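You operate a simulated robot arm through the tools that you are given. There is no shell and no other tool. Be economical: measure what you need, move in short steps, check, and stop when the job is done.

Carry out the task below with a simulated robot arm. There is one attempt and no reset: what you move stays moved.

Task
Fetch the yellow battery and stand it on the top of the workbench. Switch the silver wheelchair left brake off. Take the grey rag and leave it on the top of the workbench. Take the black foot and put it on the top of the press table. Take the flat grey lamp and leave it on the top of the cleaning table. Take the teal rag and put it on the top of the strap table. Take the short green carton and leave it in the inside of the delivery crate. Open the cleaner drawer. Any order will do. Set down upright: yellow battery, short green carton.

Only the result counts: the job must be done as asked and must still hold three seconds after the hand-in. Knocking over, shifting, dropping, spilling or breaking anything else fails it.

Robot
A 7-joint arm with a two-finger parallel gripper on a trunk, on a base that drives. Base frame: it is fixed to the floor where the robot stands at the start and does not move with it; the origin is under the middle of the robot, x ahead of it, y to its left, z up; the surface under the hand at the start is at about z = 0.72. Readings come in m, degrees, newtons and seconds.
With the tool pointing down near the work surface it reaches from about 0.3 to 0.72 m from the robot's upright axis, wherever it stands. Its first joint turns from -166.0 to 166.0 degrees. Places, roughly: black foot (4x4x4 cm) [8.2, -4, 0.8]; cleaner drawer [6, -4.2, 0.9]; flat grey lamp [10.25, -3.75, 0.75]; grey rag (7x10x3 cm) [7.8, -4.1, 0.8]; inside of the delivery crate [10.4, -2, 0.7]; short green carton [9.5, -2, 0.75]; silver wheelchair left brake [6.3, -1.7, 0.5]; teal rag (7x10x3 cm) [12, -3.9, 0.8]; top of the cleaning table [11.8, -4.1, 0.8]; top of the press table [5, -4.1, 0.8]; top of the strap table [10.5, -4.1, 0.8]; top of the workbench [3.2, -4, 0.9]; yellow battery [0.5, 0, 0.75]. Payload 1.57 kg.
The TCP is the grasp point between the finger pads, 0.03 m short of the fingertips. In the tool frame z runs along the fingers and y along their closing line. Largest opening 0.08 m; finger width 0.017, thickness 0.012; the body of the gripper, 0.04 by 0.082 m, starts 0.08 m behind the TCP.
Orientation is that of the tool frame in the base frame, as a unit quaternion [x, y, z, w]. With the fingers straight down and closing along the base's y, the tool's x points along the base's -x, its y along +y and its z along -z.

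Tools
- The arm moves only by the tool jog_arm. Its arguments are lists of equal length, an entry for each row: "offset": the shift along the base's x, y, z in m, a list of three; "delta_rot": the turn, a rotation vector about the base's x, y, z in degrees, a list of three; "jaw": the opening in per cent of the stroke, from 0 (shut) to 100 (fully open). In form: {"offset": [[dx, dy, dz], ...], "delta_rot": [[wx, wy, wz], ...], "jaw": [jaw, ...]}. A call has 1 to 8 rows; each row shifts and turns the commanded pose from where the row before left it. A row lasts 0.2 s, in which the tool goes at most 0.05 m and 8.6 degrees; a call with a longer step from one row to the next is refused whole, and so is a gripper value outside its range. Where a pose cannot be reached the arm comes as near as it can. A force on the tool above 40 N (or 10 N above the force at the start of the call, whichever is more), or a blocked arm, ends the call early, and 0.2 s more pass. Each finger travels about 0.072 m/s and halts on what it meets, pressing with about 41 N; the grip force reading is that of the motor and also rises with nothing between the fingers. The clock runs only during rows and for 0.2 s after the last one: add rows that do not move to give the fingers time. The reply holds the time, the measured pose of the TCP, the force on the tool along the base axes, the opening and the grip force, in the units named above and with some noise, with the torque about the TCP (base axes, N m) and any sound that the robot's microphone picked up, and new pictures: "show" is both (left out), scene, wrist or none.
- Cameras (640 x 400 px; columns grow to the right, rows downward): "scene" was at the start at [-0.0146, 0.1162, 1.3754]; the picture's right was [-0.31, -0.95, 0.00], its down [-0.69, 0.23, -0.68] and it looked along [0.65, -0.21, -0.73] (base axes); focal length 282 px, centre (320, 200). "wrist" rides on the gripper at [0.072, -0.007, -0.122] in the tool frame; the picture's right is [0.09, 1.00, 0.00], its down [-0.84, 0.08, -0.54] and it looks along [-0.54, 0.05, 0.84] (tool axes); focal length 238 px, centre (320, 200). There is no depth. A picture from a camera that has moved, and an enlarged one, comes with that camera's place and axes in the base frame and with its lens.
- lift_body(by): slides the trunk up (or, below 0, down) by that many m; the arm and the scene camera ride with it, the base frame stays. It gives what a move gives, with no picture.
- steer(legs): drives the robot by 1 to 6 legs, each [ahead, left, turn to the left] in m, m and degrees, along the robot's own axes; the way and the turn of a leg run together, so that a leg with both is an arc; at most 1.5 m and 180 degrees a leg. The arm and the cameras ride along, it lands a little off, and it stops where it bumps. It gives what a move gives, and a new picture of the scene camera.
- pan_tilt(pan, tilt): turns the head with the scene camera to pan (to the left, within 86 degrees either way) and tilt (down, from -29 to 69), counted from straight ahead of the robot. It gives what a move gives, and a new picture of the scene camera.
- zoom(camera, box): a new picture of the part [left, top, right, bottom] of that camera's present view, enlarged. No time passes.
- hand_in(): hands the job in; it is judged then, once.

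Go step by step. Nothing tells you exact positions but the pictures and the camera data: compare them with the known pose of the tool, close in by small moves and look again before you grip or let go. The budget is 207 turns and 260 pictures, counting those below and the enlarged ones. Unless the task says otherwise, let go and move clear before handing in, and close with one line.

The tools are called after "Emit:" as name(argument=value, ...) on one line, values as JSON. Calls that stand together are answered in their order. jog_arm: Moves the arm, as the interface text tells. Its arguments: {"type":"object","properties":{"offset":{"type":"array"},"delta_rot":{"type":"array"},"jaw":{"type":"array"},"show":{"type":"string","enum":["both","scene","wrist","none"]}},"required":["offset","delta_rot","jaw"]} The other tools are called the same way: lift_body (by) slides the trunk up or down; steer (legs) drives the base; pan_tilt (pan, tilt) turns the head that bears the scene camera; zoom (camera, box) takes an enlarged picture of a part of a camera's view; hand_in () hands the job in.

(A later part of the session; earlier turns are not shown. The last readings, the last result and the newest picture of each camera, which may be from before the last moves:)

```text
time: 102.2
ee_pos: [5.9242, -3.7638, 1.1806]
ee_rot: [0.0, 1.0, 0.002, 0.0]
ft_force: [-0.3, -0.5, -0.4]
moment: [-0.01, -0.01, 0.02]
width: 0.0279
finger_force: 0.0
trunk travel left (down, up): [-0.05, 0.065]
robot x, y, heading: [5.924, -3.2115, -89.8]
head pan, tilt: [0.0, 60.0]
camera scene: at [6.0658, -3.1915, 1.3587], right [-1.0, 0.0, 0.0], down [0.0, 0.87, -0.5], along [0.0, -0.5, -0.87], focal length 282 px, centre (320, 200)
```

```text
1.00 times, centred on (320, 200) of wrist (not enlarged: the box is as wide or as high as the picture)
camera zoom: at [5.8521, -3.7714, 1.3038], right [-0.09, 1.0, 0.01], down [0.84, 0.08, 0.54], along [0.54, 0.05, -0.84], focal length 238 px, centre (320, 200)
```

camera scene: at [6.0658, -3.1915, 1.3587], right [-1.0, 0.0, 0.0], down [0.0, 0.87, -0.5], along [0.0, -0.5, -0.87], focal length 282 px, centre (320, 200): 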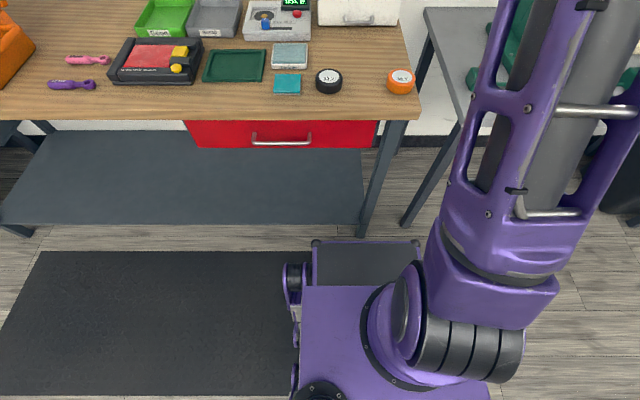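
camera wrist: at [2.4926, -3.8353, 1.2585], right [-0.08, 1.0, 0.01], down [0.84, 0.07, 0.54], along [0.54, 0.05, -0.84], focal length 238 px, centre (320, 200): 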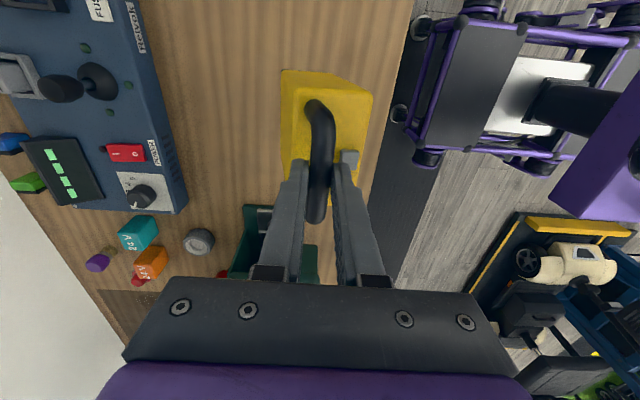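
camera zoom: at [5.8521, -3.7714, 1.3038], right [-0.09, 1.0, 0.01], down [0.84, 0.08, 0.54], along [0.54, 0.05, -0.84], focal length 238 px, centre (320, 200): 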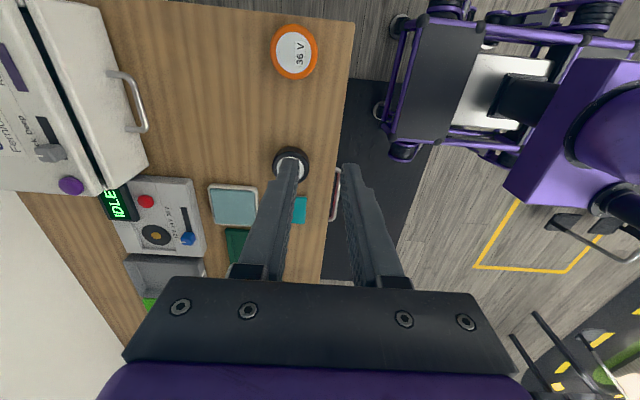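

The handle bar triangulates to [5.94, −4.04, 0.915]. I'll drive 8 cm closer, then bring the tool, tilted 20° outward and partly closed, to a point above and in front of the handle.

Emit:
steer(legs=[[0.08, 0, 0]])

Emit:
jog_arm(offset=[[0.005, -0.03, 0], [0.005, -0.03, 0], [0.005, -0.03, -0.01], [0.005, -0.02, -0.03], [0, -0.015, -0.03], [0, 0, -0.03], [0, 0, 0]], delta_rot=[[-5, 0, 0], [-5, 0, 0], [-5, 0, 0], [-5, 0, 0], [0, 0, 0], [0, 0, 0], [0, 0, 0]], jaw=[30, 30, 30, 30, 30, 30, 30], show="both")

```text
time: 103.3
ee_pos: [5.9243, -3.8413, 1.1806]
ee_rot: [0.0, 1.0, 0.002, 0.0]
ft_force: [0.3, 0.8, -0.1]
moment: [-0.04, 0.01, 0.0]
width: 0.0281
finger_force: 0.1
trunk travel left (down, up): [-0.05, 0.065]
robot x, y, heading: [5.9259, -3.2947, -89.8]
head pan, tilt: [0.0, 60.0]
camera scene: at [6.0658, -3.2701, 1.3586], right [-1.0, 0.0, 0.0], down [0.0, 0.87, -0.5], along [0.0, -0.5, -0.87], focal length 282 px, centre (320, 200)
```

scene: 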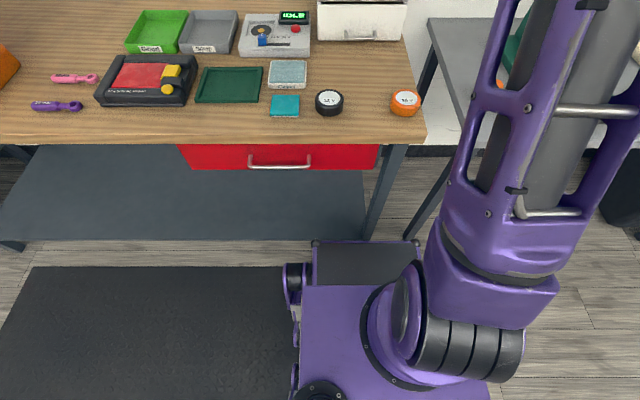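

```text
time: 104.9
ee_pos: [5.9431, -3.9684, 1.0805]
ee_rot: [0.0, 0.985, -0.171, 0.001]
ft_force: [-0.3, 0.1, -0.1]
moment: [-0.02, 0.02, 0.03]
width: 0.024
finger_force: 0.1
trunk travel left (down, up): [-0.05, 0.065]
robot x, y, heading: [5.9232, -3.2973, -89.6]
head pan, tilt: [0.0, 60.0]
camera scene: at [6.0658, -3.2702, 1.3587], right [-1.0, 0.0, 0.0], down [0.0, 0.87, -0.5], along [0.0, -0.5, -0.87], focal length 282 px, centre (320, 200)
camera wrist: at [5.8712, -3.9336, 1.1998], right [-0.09, 0.94, -0.34], down [0.84, 0.26, 0.48], along [0.54, -0.24, -0.81], focal length 238 px, centre (320, 200)
```

scene: 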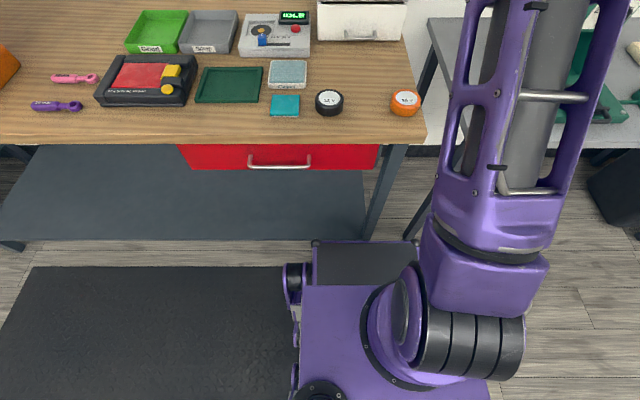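
wrist: 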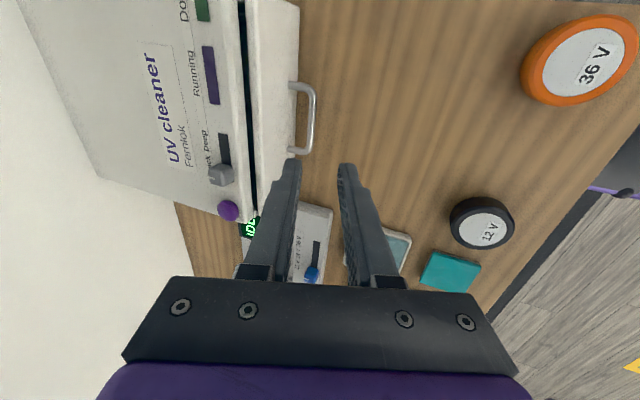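

The wrist view confirms the handle at [5.945, −4.039, 0.915]. I'll approach along the tool axis and check when close.

Emit:
jog_arm(offset=[[0.002, -0.01, 0], [0, -0.01, -0.0275], [0, -0.0105, -0.029], [0, -0.0105, -0.029], [0, -0.007, -0.019], [0, 0, 0]], delta_rot=[[0, 0, 0], [0, 0, 0], [0, 0, 0], [0, 0, 0], [0, 0, 0], [0, 0, 0]], jaw=[28, 28, 28, 28, 28, 28], show="wrist")

Emit:
zoom(camera="wrist", box=[260, 100, 380, 220])

```text
time: 106.3
ee_pos: [5.9469, -4.0148, 0.9767]
ee_rot: [0.001, 0.985, -0.171, 0.0]
ft_force: [-0.1, -0.2, 0.2]
moment: [0.02, 0.02, 0.01]
width: 0.0223
finger_force: 0.2
trunk travel left (down, up): [-0.05, 0.065]
robot x, y, heading: [5.9263, -3.2913, -90.3]
head pan, tilt: [0.0, 60.0]
camera wrist: at [5.8735, -3.981, 1.095], right [-0.09, 0.94, -0.34], down [0.84, 0.26, 0.48], along [0.54, -0.24, -0.81], focal length 238 px, centre (320, 200)
```

wrist: 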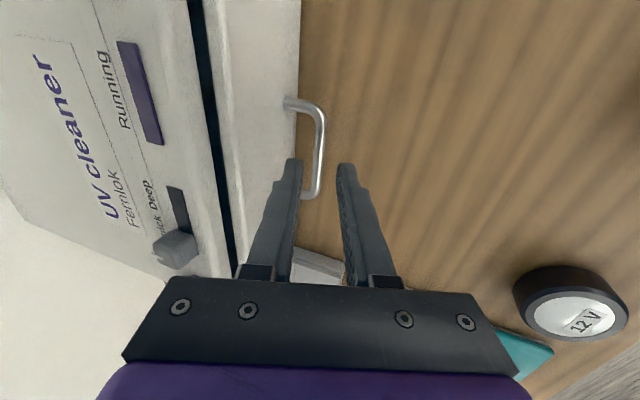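

```text
3.33 times, centred on (320, 160) of wrist
camera zoom: at [5.8735, -3.981, 1.095], right [-0.09, 0.94, -0.34], down [0.84, 0.26, 0.48], along [0.54, -0.24, -0.81], focal length 794 px, centre (320, 333)
```

zoom: 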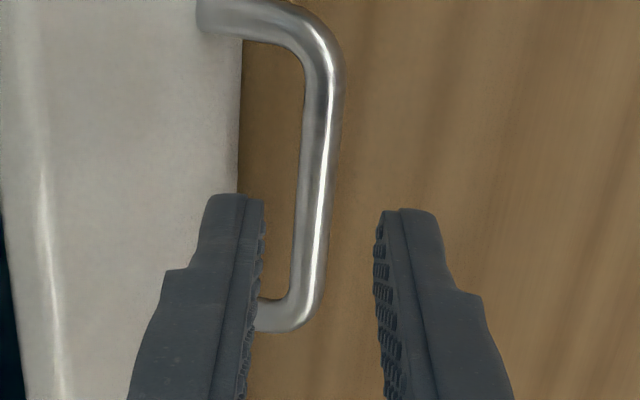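

Alignment is good, with the bar centred between the tips. I'll go the last 4.5 cm with the gap narrowed slightly.

Emit:
jog_arm(offset=[[0, -0.004, -0.01], [0, -0.004, -0.0115], [0, -0.004, -0.0115], [0, -0.004, -0.0115], [0, 0, 0]], delta_rot=[[0, 0, 0], [0, 0, 0], [0, 0, 0], [0, 0, 0], [0, 0, 0]], jaw=[24, 24, 24, 24, 24], show="none")

Emit:
zoom(camera="wrist", box=[260, 100, 380, 220])

```text
time: 107.5
ee_pos: [5.9459, -4.0306, 0.9319]
ee_rot: [0.0, 0.985, -0.171, 0.0]
ft_force: [0.0, 0.2, 0.7]
moment: [-0.02, 0.0, -0.01]
width: 0.0192
finger_force: 0.0
trunk travel left (down, up): [-0.05, 0.065]
robot x, y, heading: [5.9264, -3.2956, -89.9]
head pan, tilt: [0.0, 60.0]
```

```text
3.33 times, centred on (320, 160) of wrist
camera zoom: at [5.8725, -3.9967, 1.0504], right [-0.09, 0.94, -0.34], down [0.84, 0.26, 0.48], along [0.54, -0.24, -0.81], focal length 794 px, centre (320, 333)
```

zoom: 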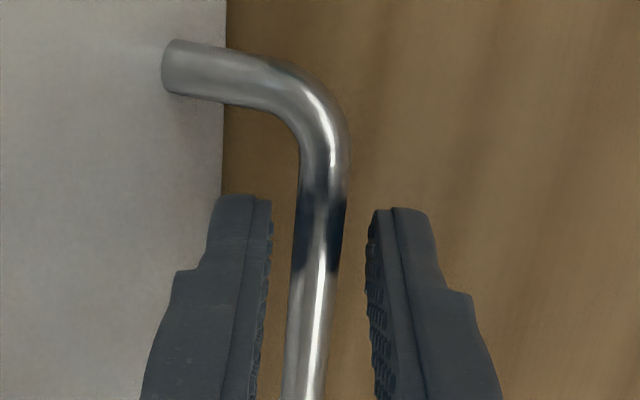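

The bar is between the fingers with no contact force. I'll close on it.

Emit:
jog_arm(offset=[[0, 0, 0], [0, 0, 0], [0, 0, 0]], delta_rot=[[0, 0, 0], [0, 0, 0], [0, 0, 0]], jaw=[0, 0, 0], show="none")

Emit:
jog_arm(offset=[[0, 0.01, 0], [0, 0.02, 0], [0, 0.02, 0], [0, 0.02, 0], [0, 0.02, 0], [0, 0, 0]], delta_rot=[[0, 0, 0], [0, 0, 0], [0, 0, 0], [0, 0, 0], [0, 0, 0], [0, 0, 0]], jaw=[0, 0, 0, 0, 0, 0], show="both")

```text
time: 108.3
ee_pos: [5.945, -4.0322, 0.9327]
ee_rot: [0.0, 0.985, -0.172, 0.001]
ft_force: [1.0, -3.3, 2.1]
moment: [-0.07, -0.11, -0.47]
width: 0.0093
finger_force: 28.0
trunk travel left (down, up): [-0.05, 0.065]
robot x, y, heading: [5.9245, -3.2929, -89.8]
head pan, tilt: [0.0, 60.0]
```

```text
time: 109.7
ee_pos: [5.9448, -3.9405, 0.9317]
ee_rot: [0.001, 0.985, -0.173, 0.001]
ft_force: [0.0, 0.0, 13.0]
moment: [-0.04, -0.25, -0.45]
width: 0.0096
finger_force: 28.1
trunk travel left (down, up): [-0.05, 0.065]
robot x, y, heading: [5.9273, -3.2951, -90.3]
head pan, tilt: [0.0, 60.0]
camera scene: at [6.0658, -3.2691, 1.3587], right [-1.0, 0.0, 0.0], down [0.0, 0.87, -0.5], along [0.0, -0.5, -0.87], focal length 282 px, centre (320, 200)
camera wrist: at [5.8725, -3.9057, 1.0507], right [-0.09, 0.94, -0.34], down [0.84, 0.26, 0.48], along [0.54, -0.24, -0.81], focal length 238 px, centre (320, 200)
```

scene: 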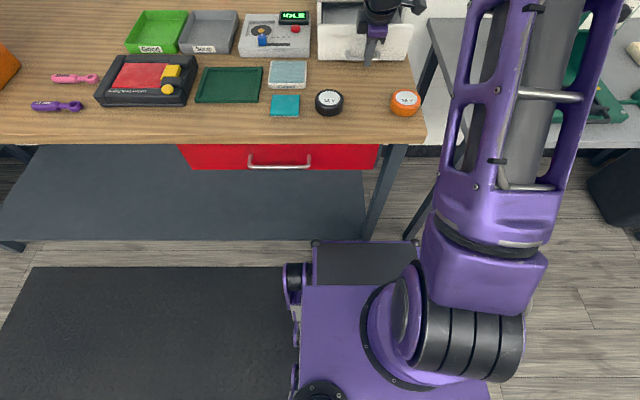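
wrist: 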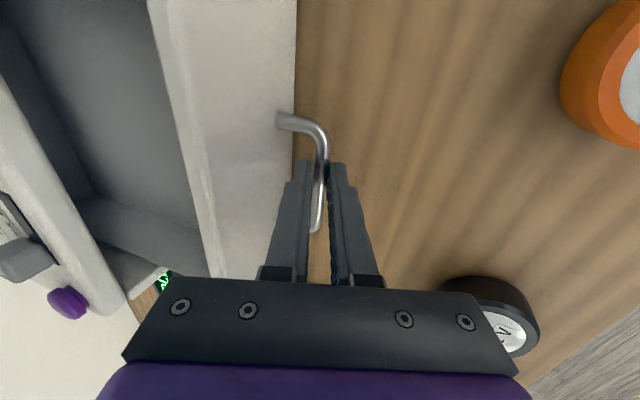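

The drawer is sliding, 9 cm open. I'll pull a further 6 cm, keeping clear of the pucks.

Emit:
jog_arm(offset=[[0, 0.015, 0], [0, 0.015, 0], [0, 0.015, 0], [0, 0.015, 0], [0, 0, 0]], delta_rot=[[0, 0, 0], [0, 0, 0], [0, 0, 0], [0, 0, 0], [0, 0, 0]], jaw=[0, 0, 0, 0, 0], show="both")

```text
time: 110.9
ee_pos: [5.9443, -3.8794, 0.932]
ee_rot: [0.0, 0.985, -0.171, 0.0]
ft_force: [-2.7, 0.9, 4.0]
moment: [0.03, 0.14, -0.53]
width: 0.0097
finger_force: 27.8
trunk travel left (down, up): [-0.05, 0.065]
robot x, y, heading: [5.9241, -3.2967, -90.1]
head pan, tilt: [0.0, 60.0]
camera scene: at [6.0656, -3.2697, 1.3586], right [-1.0, 0.0, 0.0], down [0.0, 0.87, -0.5], along [0.0, -0.5, -0.87], focal length 282 px, centre (320, 200)
camera wrist: at [5.8725, -3.8462, 1.0508], right [-0.09, 0.94, -0.33], down [0.84, 0.25, 0.49], along [0.54, -0.24, -0.81], focal length 238 px, centre (320, 200)
```

scene: 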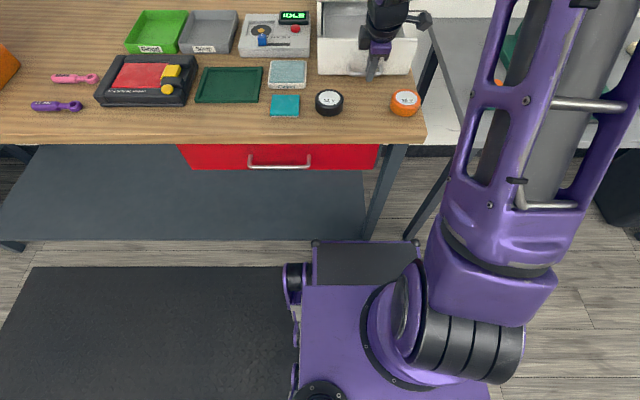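
wrist: 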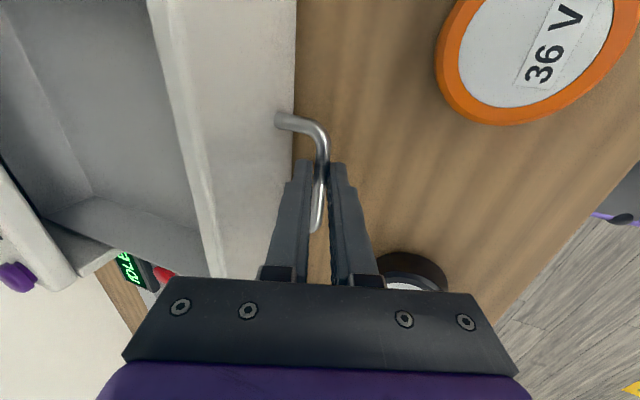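

It's 15 cm open now. I'll pull 3 cm more, which still clears the pucks, to see if it reaches its stop.

Emit:
jog_arm(offset=[[0, 0.01, 0], [0, 0.01, 0], [0, 0.008, 0], [0, 0, 0]], delta_rot=[[0, 0, 0], [0, 0, 0], [0, 0, 0], [0, 0, 0]], jaw=[0, 0, 0, 0], show="wrist")

```text
time: 111.9
ee_pos: [5.9445, -3.8531, 0.9328]
ee_rot: [0.001, 0.985, -0.171, 0.001]
ft_force: [-3.8, -0.1, 6.5]
moment: [-0.07, -0.18, -0.43]
width: 0.0096
finger_force: 28.4
trunk travel left (down, up): [-0.05, 0.065]
robot x, y, heading: [5.9265, -3.2957, -90.0]
head pan, tilt: [0.0, 60.0]
camera wrist: at [5.8725, -3.8193, 1.0507], right [-0.09, 0.94, -0.34], down [0.84, 0.26, 0.49], along [0.54, -0.24, -0.81], focal length 238 px, centre (320, 200)
```

wrist: 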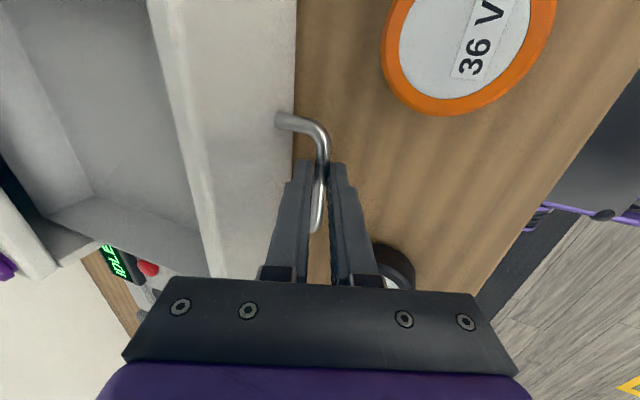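

The drawer is about 18 cm open, so I'll release and withdraw along the tool axis.

Emit:
jog_arm(offset=[[0, 0, 0], [0, 0, 0], [0, 0.008, 0.022], [0, 0.014, 0.038], [0, 0.014, 0.038], [0, 0.01, 0.04], [0, 0, 0.04], [0, 0.03, 0.03]], delta_rot=[[0, 0, 0], [0, 0, 0], [0, 0, 0], [0, 0, 0], [0, 0, 0], [5, 0, 0], [7, 0, 0], [8, 0, 0]], jaw=[24, 26, 26, 26, 26, 26, 26, 26], show="scene")

```text
time: 113.7
ee_pos: [5.9455, -3.7772, 1.1404]
ee_rot: [0.0, 1.0, 0.003, 0.001]
ft_force: [-0.4, -0.3, 1.1]
moment: [0.02, -0.01, 0.01]
width: 0.0208
finger_force: 0.1
trunk travel left (down, up): [-0.05, 0.065]
robot x, y, heading: [5.9242, -3.2956, -90.0]
head pan, tilt: [0.0, 60.0]
camera scene: at [6.0658, -3.2704, 1.3586], right [-1.0, 0.0, 0.0], down [0.0, 0.87, -0.5], along [0.0, -0.5, -0.87], focal length 282 px, centre (320, 200)
```

scene: 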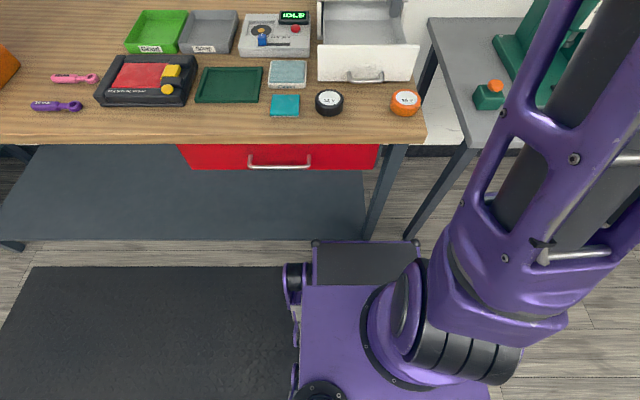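

The drawer is open and the pucks haven't moved. Next I'll go along the aisle to the grey rag and black foot at x ≈ 7.8–8.2.

Emit:
steer(legs=[[-0.32, 0, 0], [0, 0, 90], [1.5, 0, 0], [0.45, 0, 0], [0, 0, -90]])

Emit:
pan_tilt(pan=0, tilt=35)

```text
time: 133.1
ee_pos: [7.9005, -3.3896, 1.1401]
ee_rot: [-0.015, 1.0, 0.002, 0.0]
ft_force: [-0.9, 0.2, -0.7]
moment: [0.01, 0.06, 0.01]
width: 0.0207
finger_force: 0.1
trunk travel left (down, up): [-0.05, 0.065]
robot x, y, heading: [7.8659, -2.9092, -88.2]
head pan, tilt: [0.0, 60.0]
camera scene: at [8.0045, -2.88, 1.3587], right [-1.0, -0.03, 0.0], down [-0.03, 0.87, -0.5], along [0.01, -0.5, -0.87], focal length 282 px, centre (320, 200)
```

scene: 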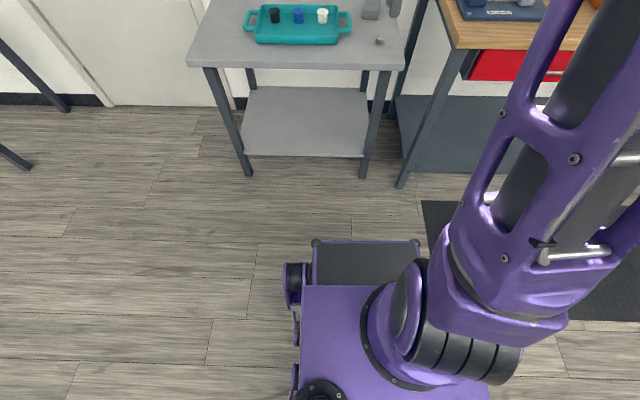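

```text
time: 134.0
ee_pos: [7.9, -3.3897, 1.1403]
ee_rot: [-0.015, 1.0, 0.003, 0.0]
ft_force: [-0.8, 0.3, -0.1]
moment: [0.0, 0.03, -0.02]
width: 0.0209
finger_force: 0.1
trunk travel left (down, up): [-0.05, 0.065]
robot x, y, heading: [7.8637, -2.9089, -88.3]
head pan, tilt: [0.0, 35.0]
camera scene: at [8.0051, -2.9014, 1.3929], right [-1.0, -0.03, 0.0], down [-0.02, 0.57, -0.82], along [0.02, -0.82, -0.57], focal length 282 px, centre (320, 200)
```

scene: 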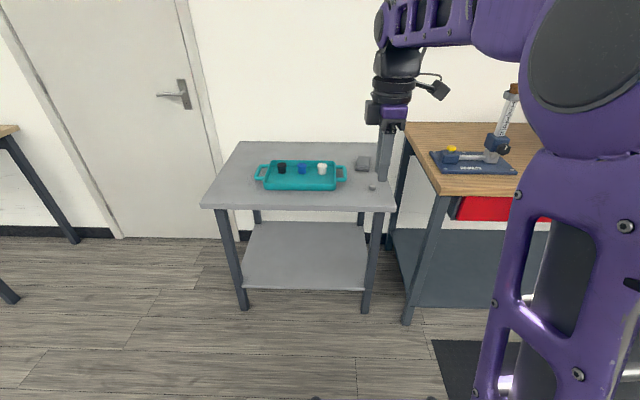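

Emit:
zoom(camera="scene", box=[200, 130, 400, 220])

Emit:
steer(legs=[[0.35, -0.05, -1.7]])

```text
3.20 times, centred on (300, 175) of scene
camera zoom: at [8.0051, -2.9014, 1.3929], right [-1.0, -0.03, 0.0], down [-0.02, 0.57, -0.82], along [0.02, -0.82, -0.57], focal length 903 px, centre (384, 280)
```

zoom: 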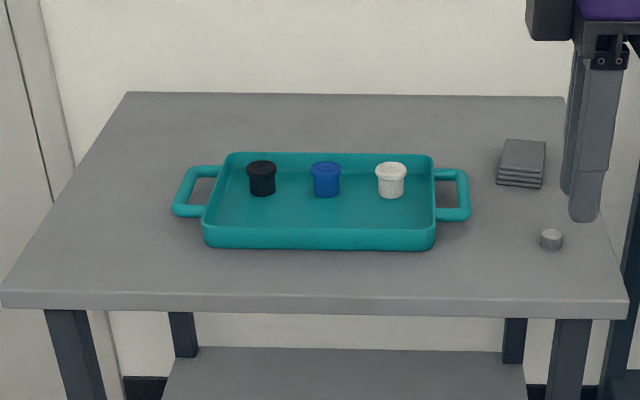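

```text
time: 136.2
ee_pos: [7.8417, -3.7339, 1.1405]
ee_rot: [0.001, 1.0, 0.002, 0.0]
ft_force: [-1.3, 0.1, 0.3]
moment: [0.01, 0.0, 0.02]
width: 0.0207
finger_force: 0.0
trunk travel left (down, up): [-0.05, 0.065]
robot x, y, heading: [7.82, -3.2532, -90.0]
head pan, tilt: [0.0, 35.0]
camera scene: at [7.9613, -3.2483, 1.393], right [-1.0, 0.0, 0.0], down [0.0, 0.57, -0.82], along [0.0, -0.82, -0.57], focal length 282 px, centre (320, 200)
```

scene: 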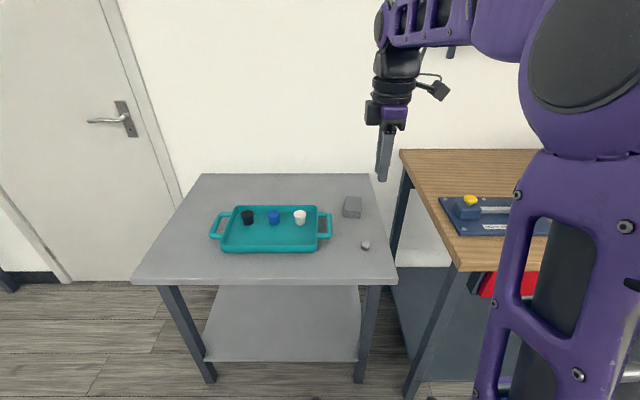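

The grey rag is a folded stack at about [7.85, −4.07], with a small grey cylinder in front of it. The black foot is in the teal tray. I'll look with the wrist camera.

Emit:
jog_arm(offset=[[0, -0.03, -0.01], [0, -0.04, -0.02], [0, -0.04, -0.02], [0, -0.04, -0.02], [0, -0.04, -0.02], [0, 0, 0]], delta_rot=[[0, 0, 0], [0, 0, 0], [0, 0, 0], [0, 0, 0], [0, 0, 0], [0, 0, 0]], jaw=[60, 100, 100, 100, 100, 100], show="both")

```text
time: 137.6
ee_pos: [7.8421, -3.926, 1.049]
ee_rot: [0.0, 1.0, 0.002, 0.0]
ft_force: [-0.1, -0.1, -0.5]
moment: [0.01, 0.0, 0.01]
width: 0.0802
finger_force: 0.0
trunk travel left (down, up): [-0.05, 0.065]
robot x, y, heading: [7.8207, -3.2521, -89.9]
head pan, tilt: [0.0, 35.0]
camera scene: at [7.9613, -3.2487, 1.393], right [-1.0, 0.0, 0.0], down [0.0, 0.57, -0.82], along [0.0, -0.82, -0.57], focal length 282 px, centre (320, 200)
camera wrist: at [7.7695, -3.9346, 1.1724], right [-0.09, 1.0, 0.01], down [0.84, 0.07, 0.54], along [0.54, 0.05, -0.84], focal length 238 px, centre (320, 200)
```

scene: 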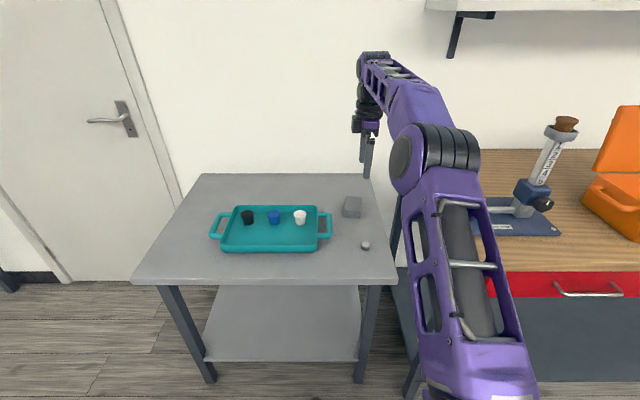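
wrist: 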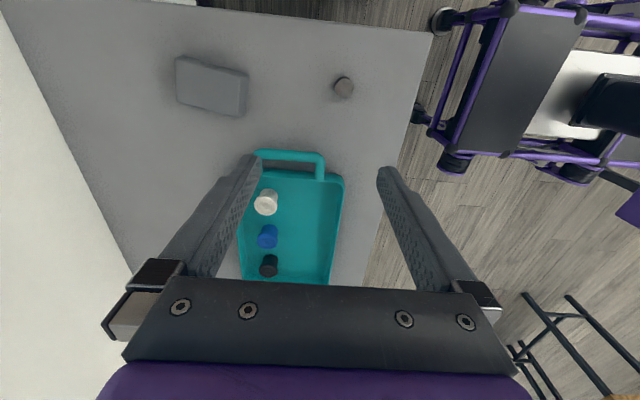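

The rag is centred at about [7.838, −4.09, top 0.775], long side nearly along y and turned about −6°. I'll drive 7 cm closer and turn the gripper so the fingers close along x across its 7 cm side.

Emit:
steer(legs=[[0.07, 0, 0]])

Emit:
jog_arm(offset=[[0, 0, 0], [0, 0, 0], [0, 0, 0], [0, 0, 0], [0, 0, 0], [0, 0, 0], [0, 0, 0], [0, 0, 0]], delta_rot=[[0, 0, -8.5], [0, 0, -8.5], [0, 0, -8.5], [0, 0, -8.5], [0, 0, -8.5], [0, 0, -8.5], [0, 0, -8.5], [0, 0, -8.5]], jaw=[100, 100, 100, 100, 100, 100, 100, 100], show="none")

Emit:
jog_arm(offset=[[0, 0, 0], [0, 0, 0], [0, 0, 0], [0, 0, 0], [0, 0, -0.02], [0, 0, -0.02], [0, 0, -0.02], [0, 0, 0]], delta_rot=[[0, 0, -8.5], [0, 0, -8.5], [0, 0, -8.5], [0, 0, -2.5], [-8, 0, 0], [-8, 0, 0], [-8, 0, 0], [0, 0, 0]], jaw=[100, 100, 100, 100, 100, 100, 100, 100], show="both")

```text
time: 138.7
ee_pos: [7.8413, -3.9965, 1.0505]
ee_rot: [-0.001, 1.0, 0.003, 0.0]
ft_force: [-0.9, -0.1, 0.0]
moment: [0.03, 0.0, 0.01]
width: 0.0801
finger_force: 0.0
trunk travel left (down, up): [-0.05, 0.065]
robot x, y, heading: [7.8191, -3.3204, -90.0]
head pan, tilt: [0.0, 35.0]
camera scene: at [7.9613, -3.3187, 1.3929], right [-1.0, 0.0, 0.0], down [0.0, 0.57, -0.82], along [0.0, -0.82, -0.57], focal length 282 px, centre (320, 200)
```

scene: 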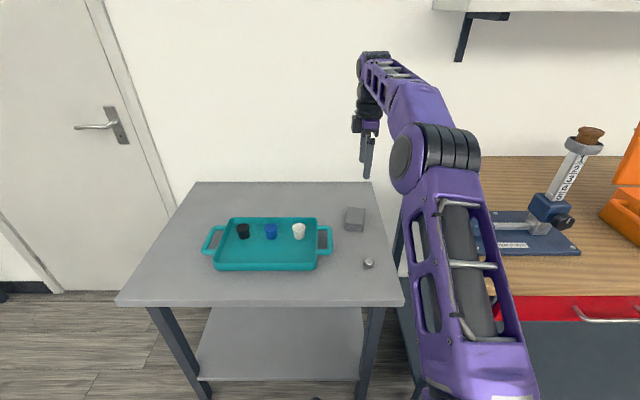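

```text
time: 140.5
ee_pos: [7.8426, -3.9962, 1.0486]
ee_rot: [0.561, 0.828, 0.002, 0.001]
ft_force: [-0.1, -0.7, -1.1]
moment: [0.0, -0.03, -0.01]
width: 0.0799
finger_force: 0.0
trunk travel left (down, up): [-0.05, 0.065]
robot x, y, heading: [7.8247, -3.3188, -89.9]
head pan, tilt: [0.0, 35.0]
```

```text
time: 142.3
ee_pos: [7.8416, -3.9973, 0.9907]
ee_rot: [0.726, 0.655, -0.138, 0.158]
ft_force: [0.9, 0.6, 0.2]
moment: [0.0, -0.01, -0.02]
width: 0.0804
finger_force: 0.2
trunk travel left (down, up): [-0.05, 0.065]
robot x, y, heading: [7.8211, -3.3165, -90.2]
head pan, tilt: [0.0, 35.0]
camera scene: at [7.9613, -3.3188, 1.393], right [-1.0, 0.0, 0.0], down [0.0, 0.57, -0.82], along [0.0, -0.82, -0.57], focal length 282 px, centre (320, 200)
camera wrist: at [7.8422, -3.8822, 1.0736], right [1.0, -0.01, 0.01], down [-0.01, -0.55, 0.84], along [0.0, -0.84, -0.55], focal length 238 px, centre (320, 200)
```

scene: 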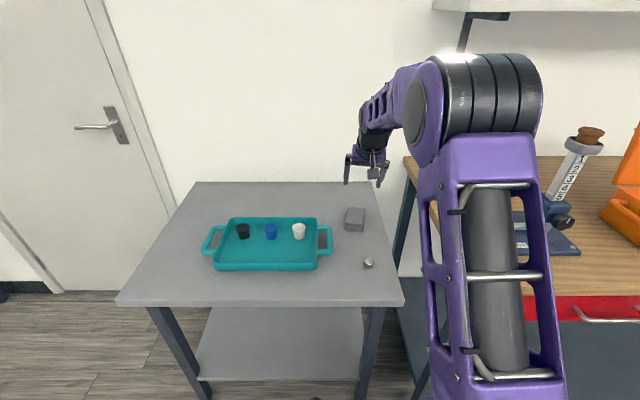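
wrist: 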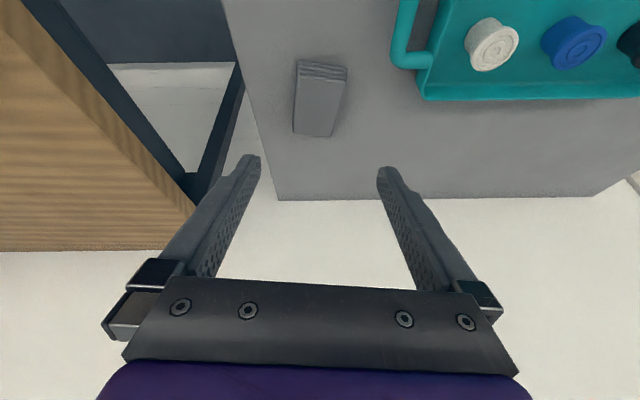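

The rag reads centre [7.838, −4.097], about 6.5 cm wide, turned about −8 to −10°. I'll align a bit more and come to just above it.

Emit:
jog_arm(offset=[[0, -0.02, -0.03], [0, -0.015, -0.04], [-0.001, -0.013, -0.045], [0, 0, -0.01], [0, 0, 0]], delta_rot=[[0, 0, -3], [0, 0, 0], [0, 0, 0], [0, 0, 0], [0, 0, 0]], jaw=[100, 100, 100, 100, 100], show="both")

```text
time: 143.5
ee_pos: [7.8397, -4.0443, 0.8646]
ee_rot: [0.744, 0.635, -0.142, 0.153]
ft_force: [0.4, 0.5, 0.2]
moment: [0.01, 0.01, -0.02]
width: 0.08
finger_force: 0.1
trunk travel left (down, up): [-0.05, 0.065]
robot x, y, heading: [7.8205, -3.3247, -90.1]
head pan, tilt: [0.0, 35.0]
camera scene: at [7.9613, -3.3189, 1.393], right [-1.0, 0.0, 0.0], down [0.0, 0.57, -0.82], along [0.0, -0.82, -0.57], focal length 282 px, centre (320, 200)
camera wrist: at [7.8463, -3.9301, 0.9473], right [1.0, -0.06, 0.01], down [-0.04, -0.54, 0.84], along [-0.05, -0.84, -0.55], focal length 238 px, centre (320, 200)
```

scene: 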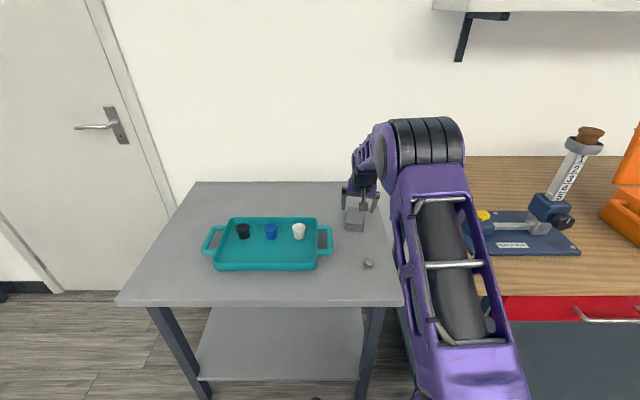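
wrist: 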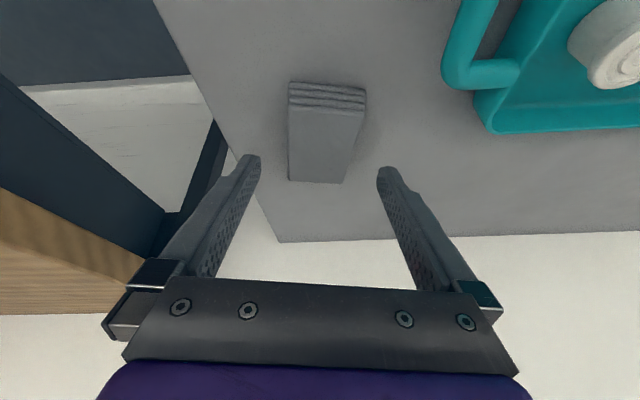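

Fingers straddle the rag with roughly 7 mm each side. I'll descend along the tool axis and close.

Emit:
jog_arm(offset=[[0.001, -0.01, -0.022], [0, -0.01, -0.022], [0, -0.009, -0.02], [0, -0.009, -0.018], [0, 0, 0]], delta_rot=[[0, 0, 0], [0, 0, 0], [0, 0, 0], [0, 0, 0], [0, 0, 0]], jaw=[100, 100, 100, 100, 100], show="wrist")

```text
time: 144.5
ee_pos: [7.841, -4.0826, 0.792]
ee_rot: [0.744, 0.634, -0.144, 0.155]
ft_force: [1.5, 9.9, 13.9]
moment: [0.27, 0.55, -0.43]
width: 0.08
finger_force: 0.1
trunk travel left (down, up): [-0.05, 0.065]
robot x, y, heading: [7.8242, -3.3226, -90.0]
head pan, tilt: [0.0, 35.0]
stopped in row 5: the force on the tool passed its limit at 68 N (the readings are from after the stop); the commanded pose is now the measured one
camera wrist: at [7.8479, -3.9669, 0.8753], right [1.0, -0.06, 0.01], down [-0.04, -0.54, 0.84], along [-0.05, -0.84, -0.54], focal length 238 px, centre (320, 200)
```

wrist: 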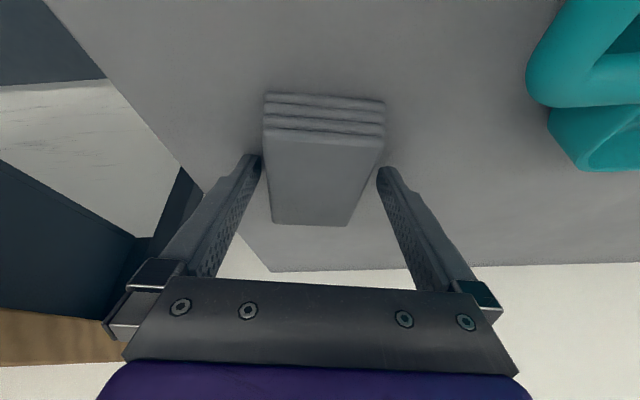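

The tips touched the table top (z ≈ 0.76). I'll raise 4 mm and close on the rag.

Emit:
jog_arm(offset=[[0, 0, 0.004], [0, 0, 0], [0, 0, 0], [0, 0, 0]], delta_rot=[[0, 0, 0], [0, 0, 0], [0, 0, 0], [0, 0, 0]], jaw=[100, 50, 0, 0], show="wrist")

```text
time: 145.5
ee_pos: [7.8414, -4.0834, 0.7926]
ee_rot: [0.743, 0.635, -0.143, 0.154]
ft_force: [-0.4, -0.9, 1.5]
moment: [-0.03, 0.08, -0.02]
width: 0.0649
finger_force: 40.9
trunk travel left (down, up): [-0.05, 0.065]
robot x, y, heading: [7.8204, -3.3202, -89.9]
head pan, tilt: [0.0, 35.0]
camera wrist: at [7.8479, -3.9674, 0.8757], right [1.0, -0.06, 0.01], down [-0.04, -0.54, 0.84], along [-0.05, -0.84, -0.54], focal length 238 px, centre (320, 200)
```

wrist: 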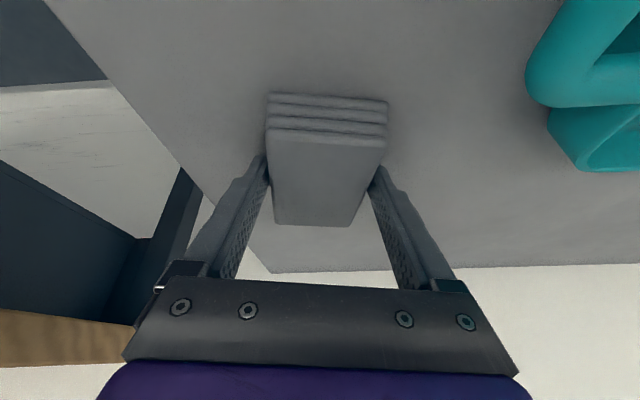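

The rag is gripped at 65 mm. I'll lift and untilt while raising.

Emit:
jog_arm(offset=[[0, 0, 0.02], [0, 0, 0.03], [0, 0.01, 0.05], [0, 0.03, 0.04], [0, 0.03, 0.04], [0, 0.03, 0.04], [0, 0.03, 0.04], [0, 0.03, 0.04]], delta_rot=[[0, 0, 0], [0, 0, 0], [0, 0, 0], [4, 0, 0], [4, 0, 0], [4, 0, 0], [4, 0, 0], [4, 0, 0]], jaw=[0, 0, 0, 0, 0, 0, 0, 0], show="both")

```text
refused: row 3 steps farther than a row can; nothing moved
```

Emit:
jog_arm(offset=[[0, 0, 0.02], [0, 0, 0.03], [0, 0.01, 0.04], [0, 0.03, 0.035], [0, 0.03, 0.035], [0, 0.03, 0.035], [0, 0.03, 0.035], [0, 0.03, 0.035]], delta_rot=[[0, 0, 0], [0, 0, 0], [0, 0, 0], [4, 0, 0], [4, 0, 0], [4, 0, 0], [4, 0, 0], [4, 0, 0]], jaw=[0, 0, 0, 0, 0, 0, 0, 0], show="both")

```text
time: 147.3
ee_pos: [7.8413, -3.9206, 1.0583]
ee_rot: [0.759, 0.65, -0.03, 0.021]
ft_force: [0.8, 0.4, -0.1]
moment: [0.01, -0.02, 0.01]
width: 0.0642
finger_force: 41.0
trunk travel left (down, up): [-0.05, 0.065]
robot x, y, heading: [7.8267, -3.321, -90.0]
head pan, tilt: [0.0, 35.0]
camera scene: at [7.9613, -3.3188, 1.3929], right [-1.0, 0.0, 0.0], down [0.0, 0.57, -0.82], along [0.0, -0.82, -0.57], focal length 282 px, centre (320, 200)
camera wrist: at [7.8479, -3.8411, 1.1755], right [1.0, -0.06, -0.01], down [-0.04, -0.8, 0.6], along [-0.05, -0.6, -0.8], focal length 238 px, centre (320, 200)
```

scene: 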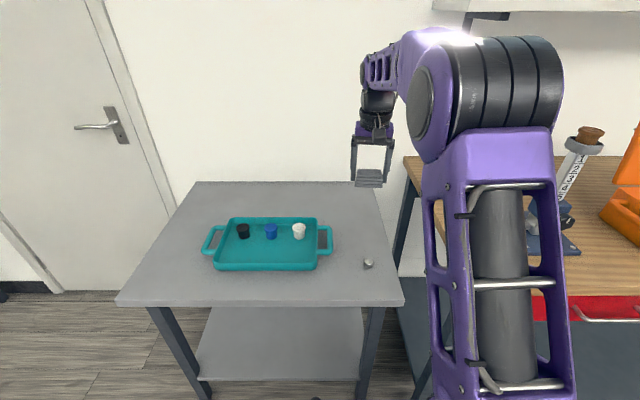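
wrist: 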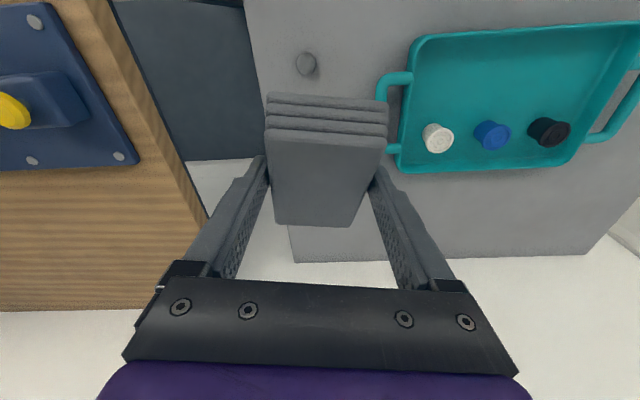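

The rag is held. I'll drive back to the workbench: back off, turn to −x, and go along the aisle with a heading check on the way.

Emit:
steer(legs=[[-0.37, 0, 0], [0, 0, -90], [1.5, 0, 0], [1.5, 0, 0]])

```text
time: 167.7
ee_pos: [4.2133, -2.8971, 1.058]
ee_rot: [0.995, -0.095, -0.038, -0.006]
ft_force: [-1.1, 0.7, 0.3]
moment: [0.01, 0.0, 0.01]
width: 0.0637
finger_force: 41.2
trunk travel left (down, up): [-0.05, 0.065]
robot x, y, heading: [4.8138, -2.8999, 177.7]
head pan, tilt: [0.0, 35.0]
camera scene: at [4.8107, -3.0376, 1.393], right [0.04, 1.0, 0.0], down [0.57, -0.02, -0.82], along [-0.82, 0.03, -0.57], focal length 282 px, centre (320, 200)
```

scene: 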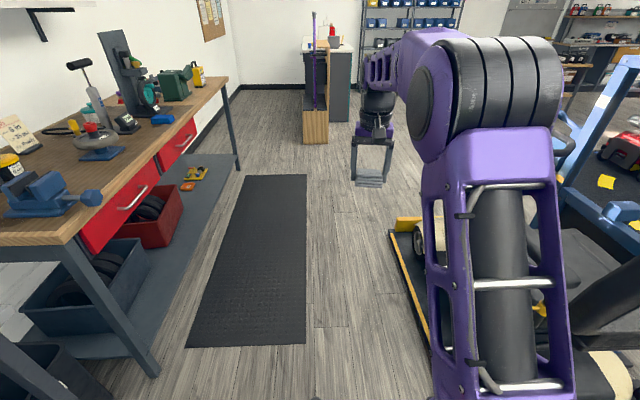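

Emit:
steer(legs=[[1.5, 0.0, 2.3], [0.92, 0, 0], [0, 0, 90]])

Emit:
pan_tilt(pan=10, tilt=40)

```text
time: 183.4
ee_pos: [2.3958, -3.4173, 1.0573]
ee_rot: [0.772, 0.635, -0.03, 0.022]
ft_force: [-0.1, -0.2, -0.1]
moment: [0.03, 0.03, 0.0]
width: 0.0639
finger_force: 41.3
trunk travel left (down, up): [-0.05, 0.065]
robot x, y, heading: [2.398, -2.8172, -92.3]
head pan, tilt: [0.0, 35.0]
camera scene: at [2.5402, -2.8192, 1.393], right [-1.0, 0.04, 0.0], down [0.02, 0.57, -0.82], along [-0.03, -0.82, -0.57], focal length 282 px, centre (320, 200)
```

scene: 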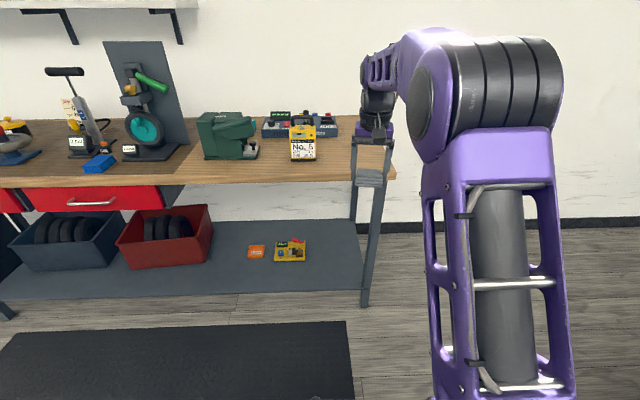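

```text
time: 184.1
ee_pos: [2.3959, -3.4176, 1.0585]
ee_rot: [0.772, 0.635, -0.031, 0.022]
ft_force: [-0.4, 0.7, -0.4]
moment: [-0.02, -0.01, -0.03]
width: 0.0638
finger_force: 41.0
trunk travel left (down, up): [-0.05, 0.065]
robot x, y, heading: [2.4012, -2.814, -92.2]
head pan, tilt: [10.0, 40.0]
camera scene: at [2.5551, -2.8155, 1.3854], right [-0.99, -0.13, 0.0], down [-0.09, 0.64, -0.77], along [0.1, -0.76, -0.64], focal length 282 px, centre (320, 200)
```

scene: 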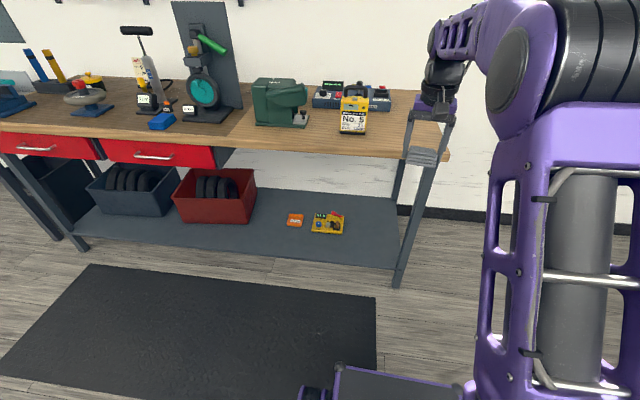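

The right end of the bench is free beside the battery. I'll drive forward 0.38 m, which puts the rag over about [2.40, −3.80].

Emit:
steer(legs=[[0.38, 0, 2.2]])

Emit:
jog_arm(offset=[[0, 0, -0.01], [0, 0, -0.02], [0, 0, -0.02], [0, 0, 0]], delta_rot=[[-7, 0, 0], [-7, 0, 0], [-6, 0, 0], [0, 0, 0]], jaw=[0, 0, 0, 0], show="both")

```text
time: 186.6
ee_pos: [2.4114, -3.8009, 1.0571]
ee_rot: [0.76, 0.649, -0.03, 0.022]
ft_force: [0.0, -0.3, -1.1]
moment: [0.0, -0.02, 0.04]
width: 0.0637
finger_force: 41.3
trunk travel left (down, up): [-0.05, 0.065]
robot x, y, heading: [2.3938, -3.2001, -90.0]
head pan, tilt: [10.0, 40.0]
camera scene: at [2.5471, -3.1936, 1.3854], right [-0.99, -0.17, 0.0], down [-0.11, 0.63, -0.77], along [0.13, -0.75, -0.64], focal length 282 px, centre (320, 200)
```

scene: 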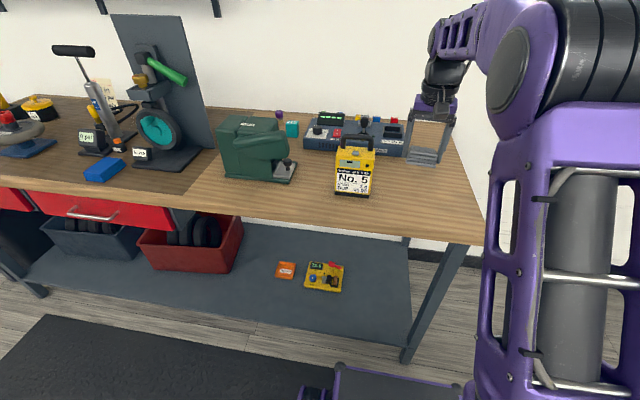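

```text
time: 187.6
ee_pos: [2.4127, -3.8028, 1.0073]
ee_rot: [0.743, 0.635, -0.144, 0.155]
ft_force: [0.4, 0.3, -0.8]
moment: [0.02, 0.01, -0.02]
width: 0.0638
finger_force: 41.1
trunk travel left (down, up): [-0.05, 0.065]
robot x, y, heading: [2.3945, -3.2005, -89.9]
head pan, tilt: [10.0, 40.0]
camera scene: at [2.5471, -3.1937, 1.3854], right [-0.99, -0.17, 0.0], down [-0.11, 0.63, -0.77], along [0.13, -0.75, -0.64], focal length 282 px, centre (320, 200)
camera wrist: at [2.4184, -3.687, 1.0908], right [1.0, -0.06, 0.01], down [-0.04, -0.54, 0.84], along [-0.05, -0.84, -0.54], focal length 238 px, centre (320, 200)
```

scene: 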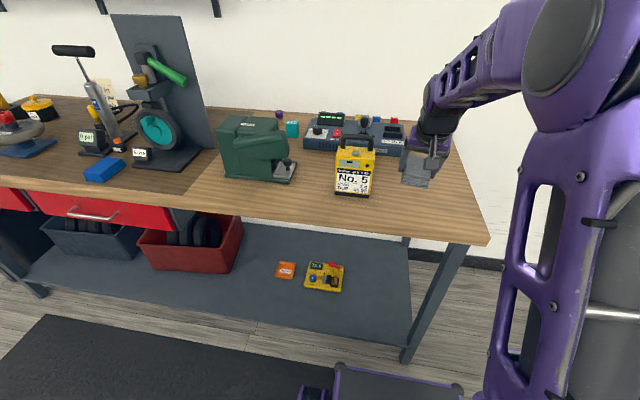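
wrist: 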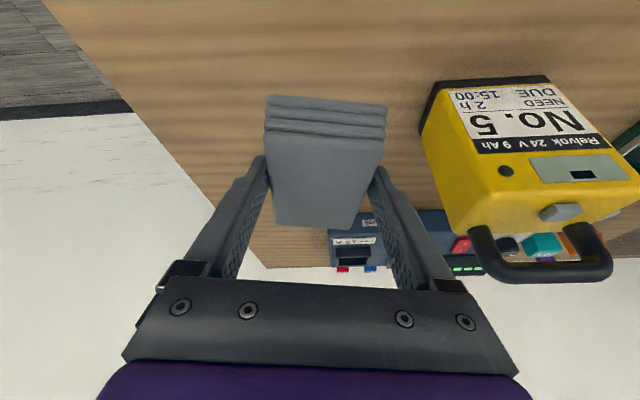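

The rag is level over clear wood. I'll lower to contact height.

Emit:
jog_arm(offset=[[0, 0, -0.03], [0, 0, -0.025], [0, 0, -0.015], [0, 0, -0.008], [0, 0, -0.004], [0, 0, 0]], delta_rot=[[0, 0, 0], [0, 0, 0], [0, 0, 0], [0, 0, 0], [0, 0, 0], [0, 0, 0]], jaw=[0, 0, 0, 0, 0, 0], show="scene")

```text
time: 189.0
ee_pos: [2.413, -3.8014, 0.923]
ee_rot: [0.744, 0.635, -0.142, 0.154]
ft_force: [-0.5, -0.7, 1.0]
moment: [0.02, -0.03, 0.01]
width: 0.0639
finger_force: 40.7
trunk travel left (down, up): [-0.05, 0.065]
robot x, y, heading: [2.3945, -3.1999, -90.0]
head pan, tilt: [10.0, 40.0]
camera scene: at [2.5471, -3.1937, 1.3854], right [-0.99, -0.17, 0.0], down [-0.11, 0.63, -0.77], along [0.13, -0.75, -0.64], focal length 282 px, centre (320, 200)
```

scene: 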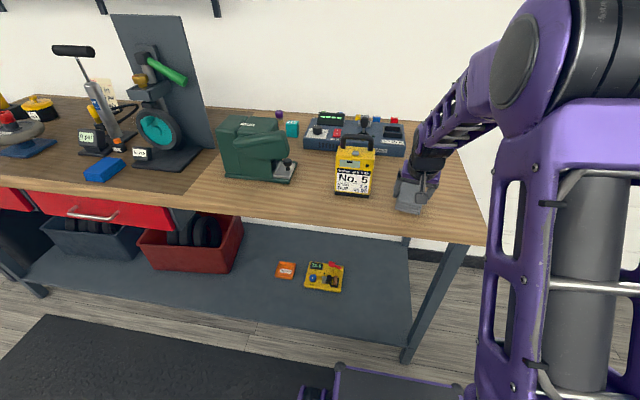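

Emit:
jog_arm(offset=[[0, 0, -0.002], [0, 0, -0.002], [0, 0, -0.002], [0, 0, 0], [0, 0, 0]], delta_rot=[[0, 0, 0], [0, 0, 0], [0, 0, 0], [0, 0, 0], [0, 0, 0]], jaw=[0, 0, 0, 0, 0], show="wrist")

```text
time: 190.2
ee_pos: [2.4126, -3.8013, 0.9184]
ee_rot: [0.744, 0.635, -0.143, 0.153]
ft_force: [0.0, -0.5, -0.8]
moment: [0.0, 0.01, -0.07]
width: 0.0637
finger_force: 41.4
trunk travel left (down, up): [-0.05, 0.065]
robot x, y, heading: [2.3916, -3.1986, -89.8]
head pan, tilt: [10.0, 40.0]
camera wrist: at [2.4186, -3.6857, 1.0023], right [1.0, -0.06, 0.01], down [-0.04, -0.54, 0.84], along [-0.05, -0.84, -0.54], focal length 238 px, centre (320, 200)
```

wrist: 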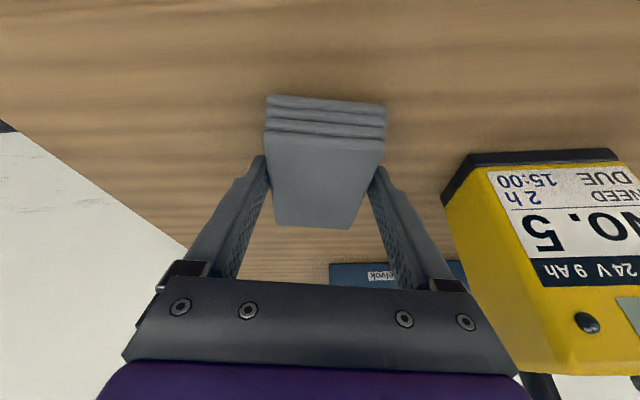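

Emit:
jog_arm(offset=[[0, 0, -0.003], [0, 0, -0.003], [0, 0, 0], [0, 0, 0]], delta_rot=[[0, 0, 0], [0, 0, 0], [0, 0, 0], [0, 0, 0]], jaw=[0, 0, 0, 0], show="none")

```text
time: 191.2
ee_pos: [2.4115, -3.8011, 0.9123]
ee_rot: [0.744, 0.634, -0.143, 0.154]
ft_force: [0.5, 0.0, -0.7]
moment: [-0.04, 0.04, 0.0]
width: 0.0636
finger_force: 41.5
trunk travel left (down, up): [-0.05, 0.065]
robot x, y, heading: [2.3896, -3.2045, -90.2]
head pan, tilt: [10.0, 40.0]
```

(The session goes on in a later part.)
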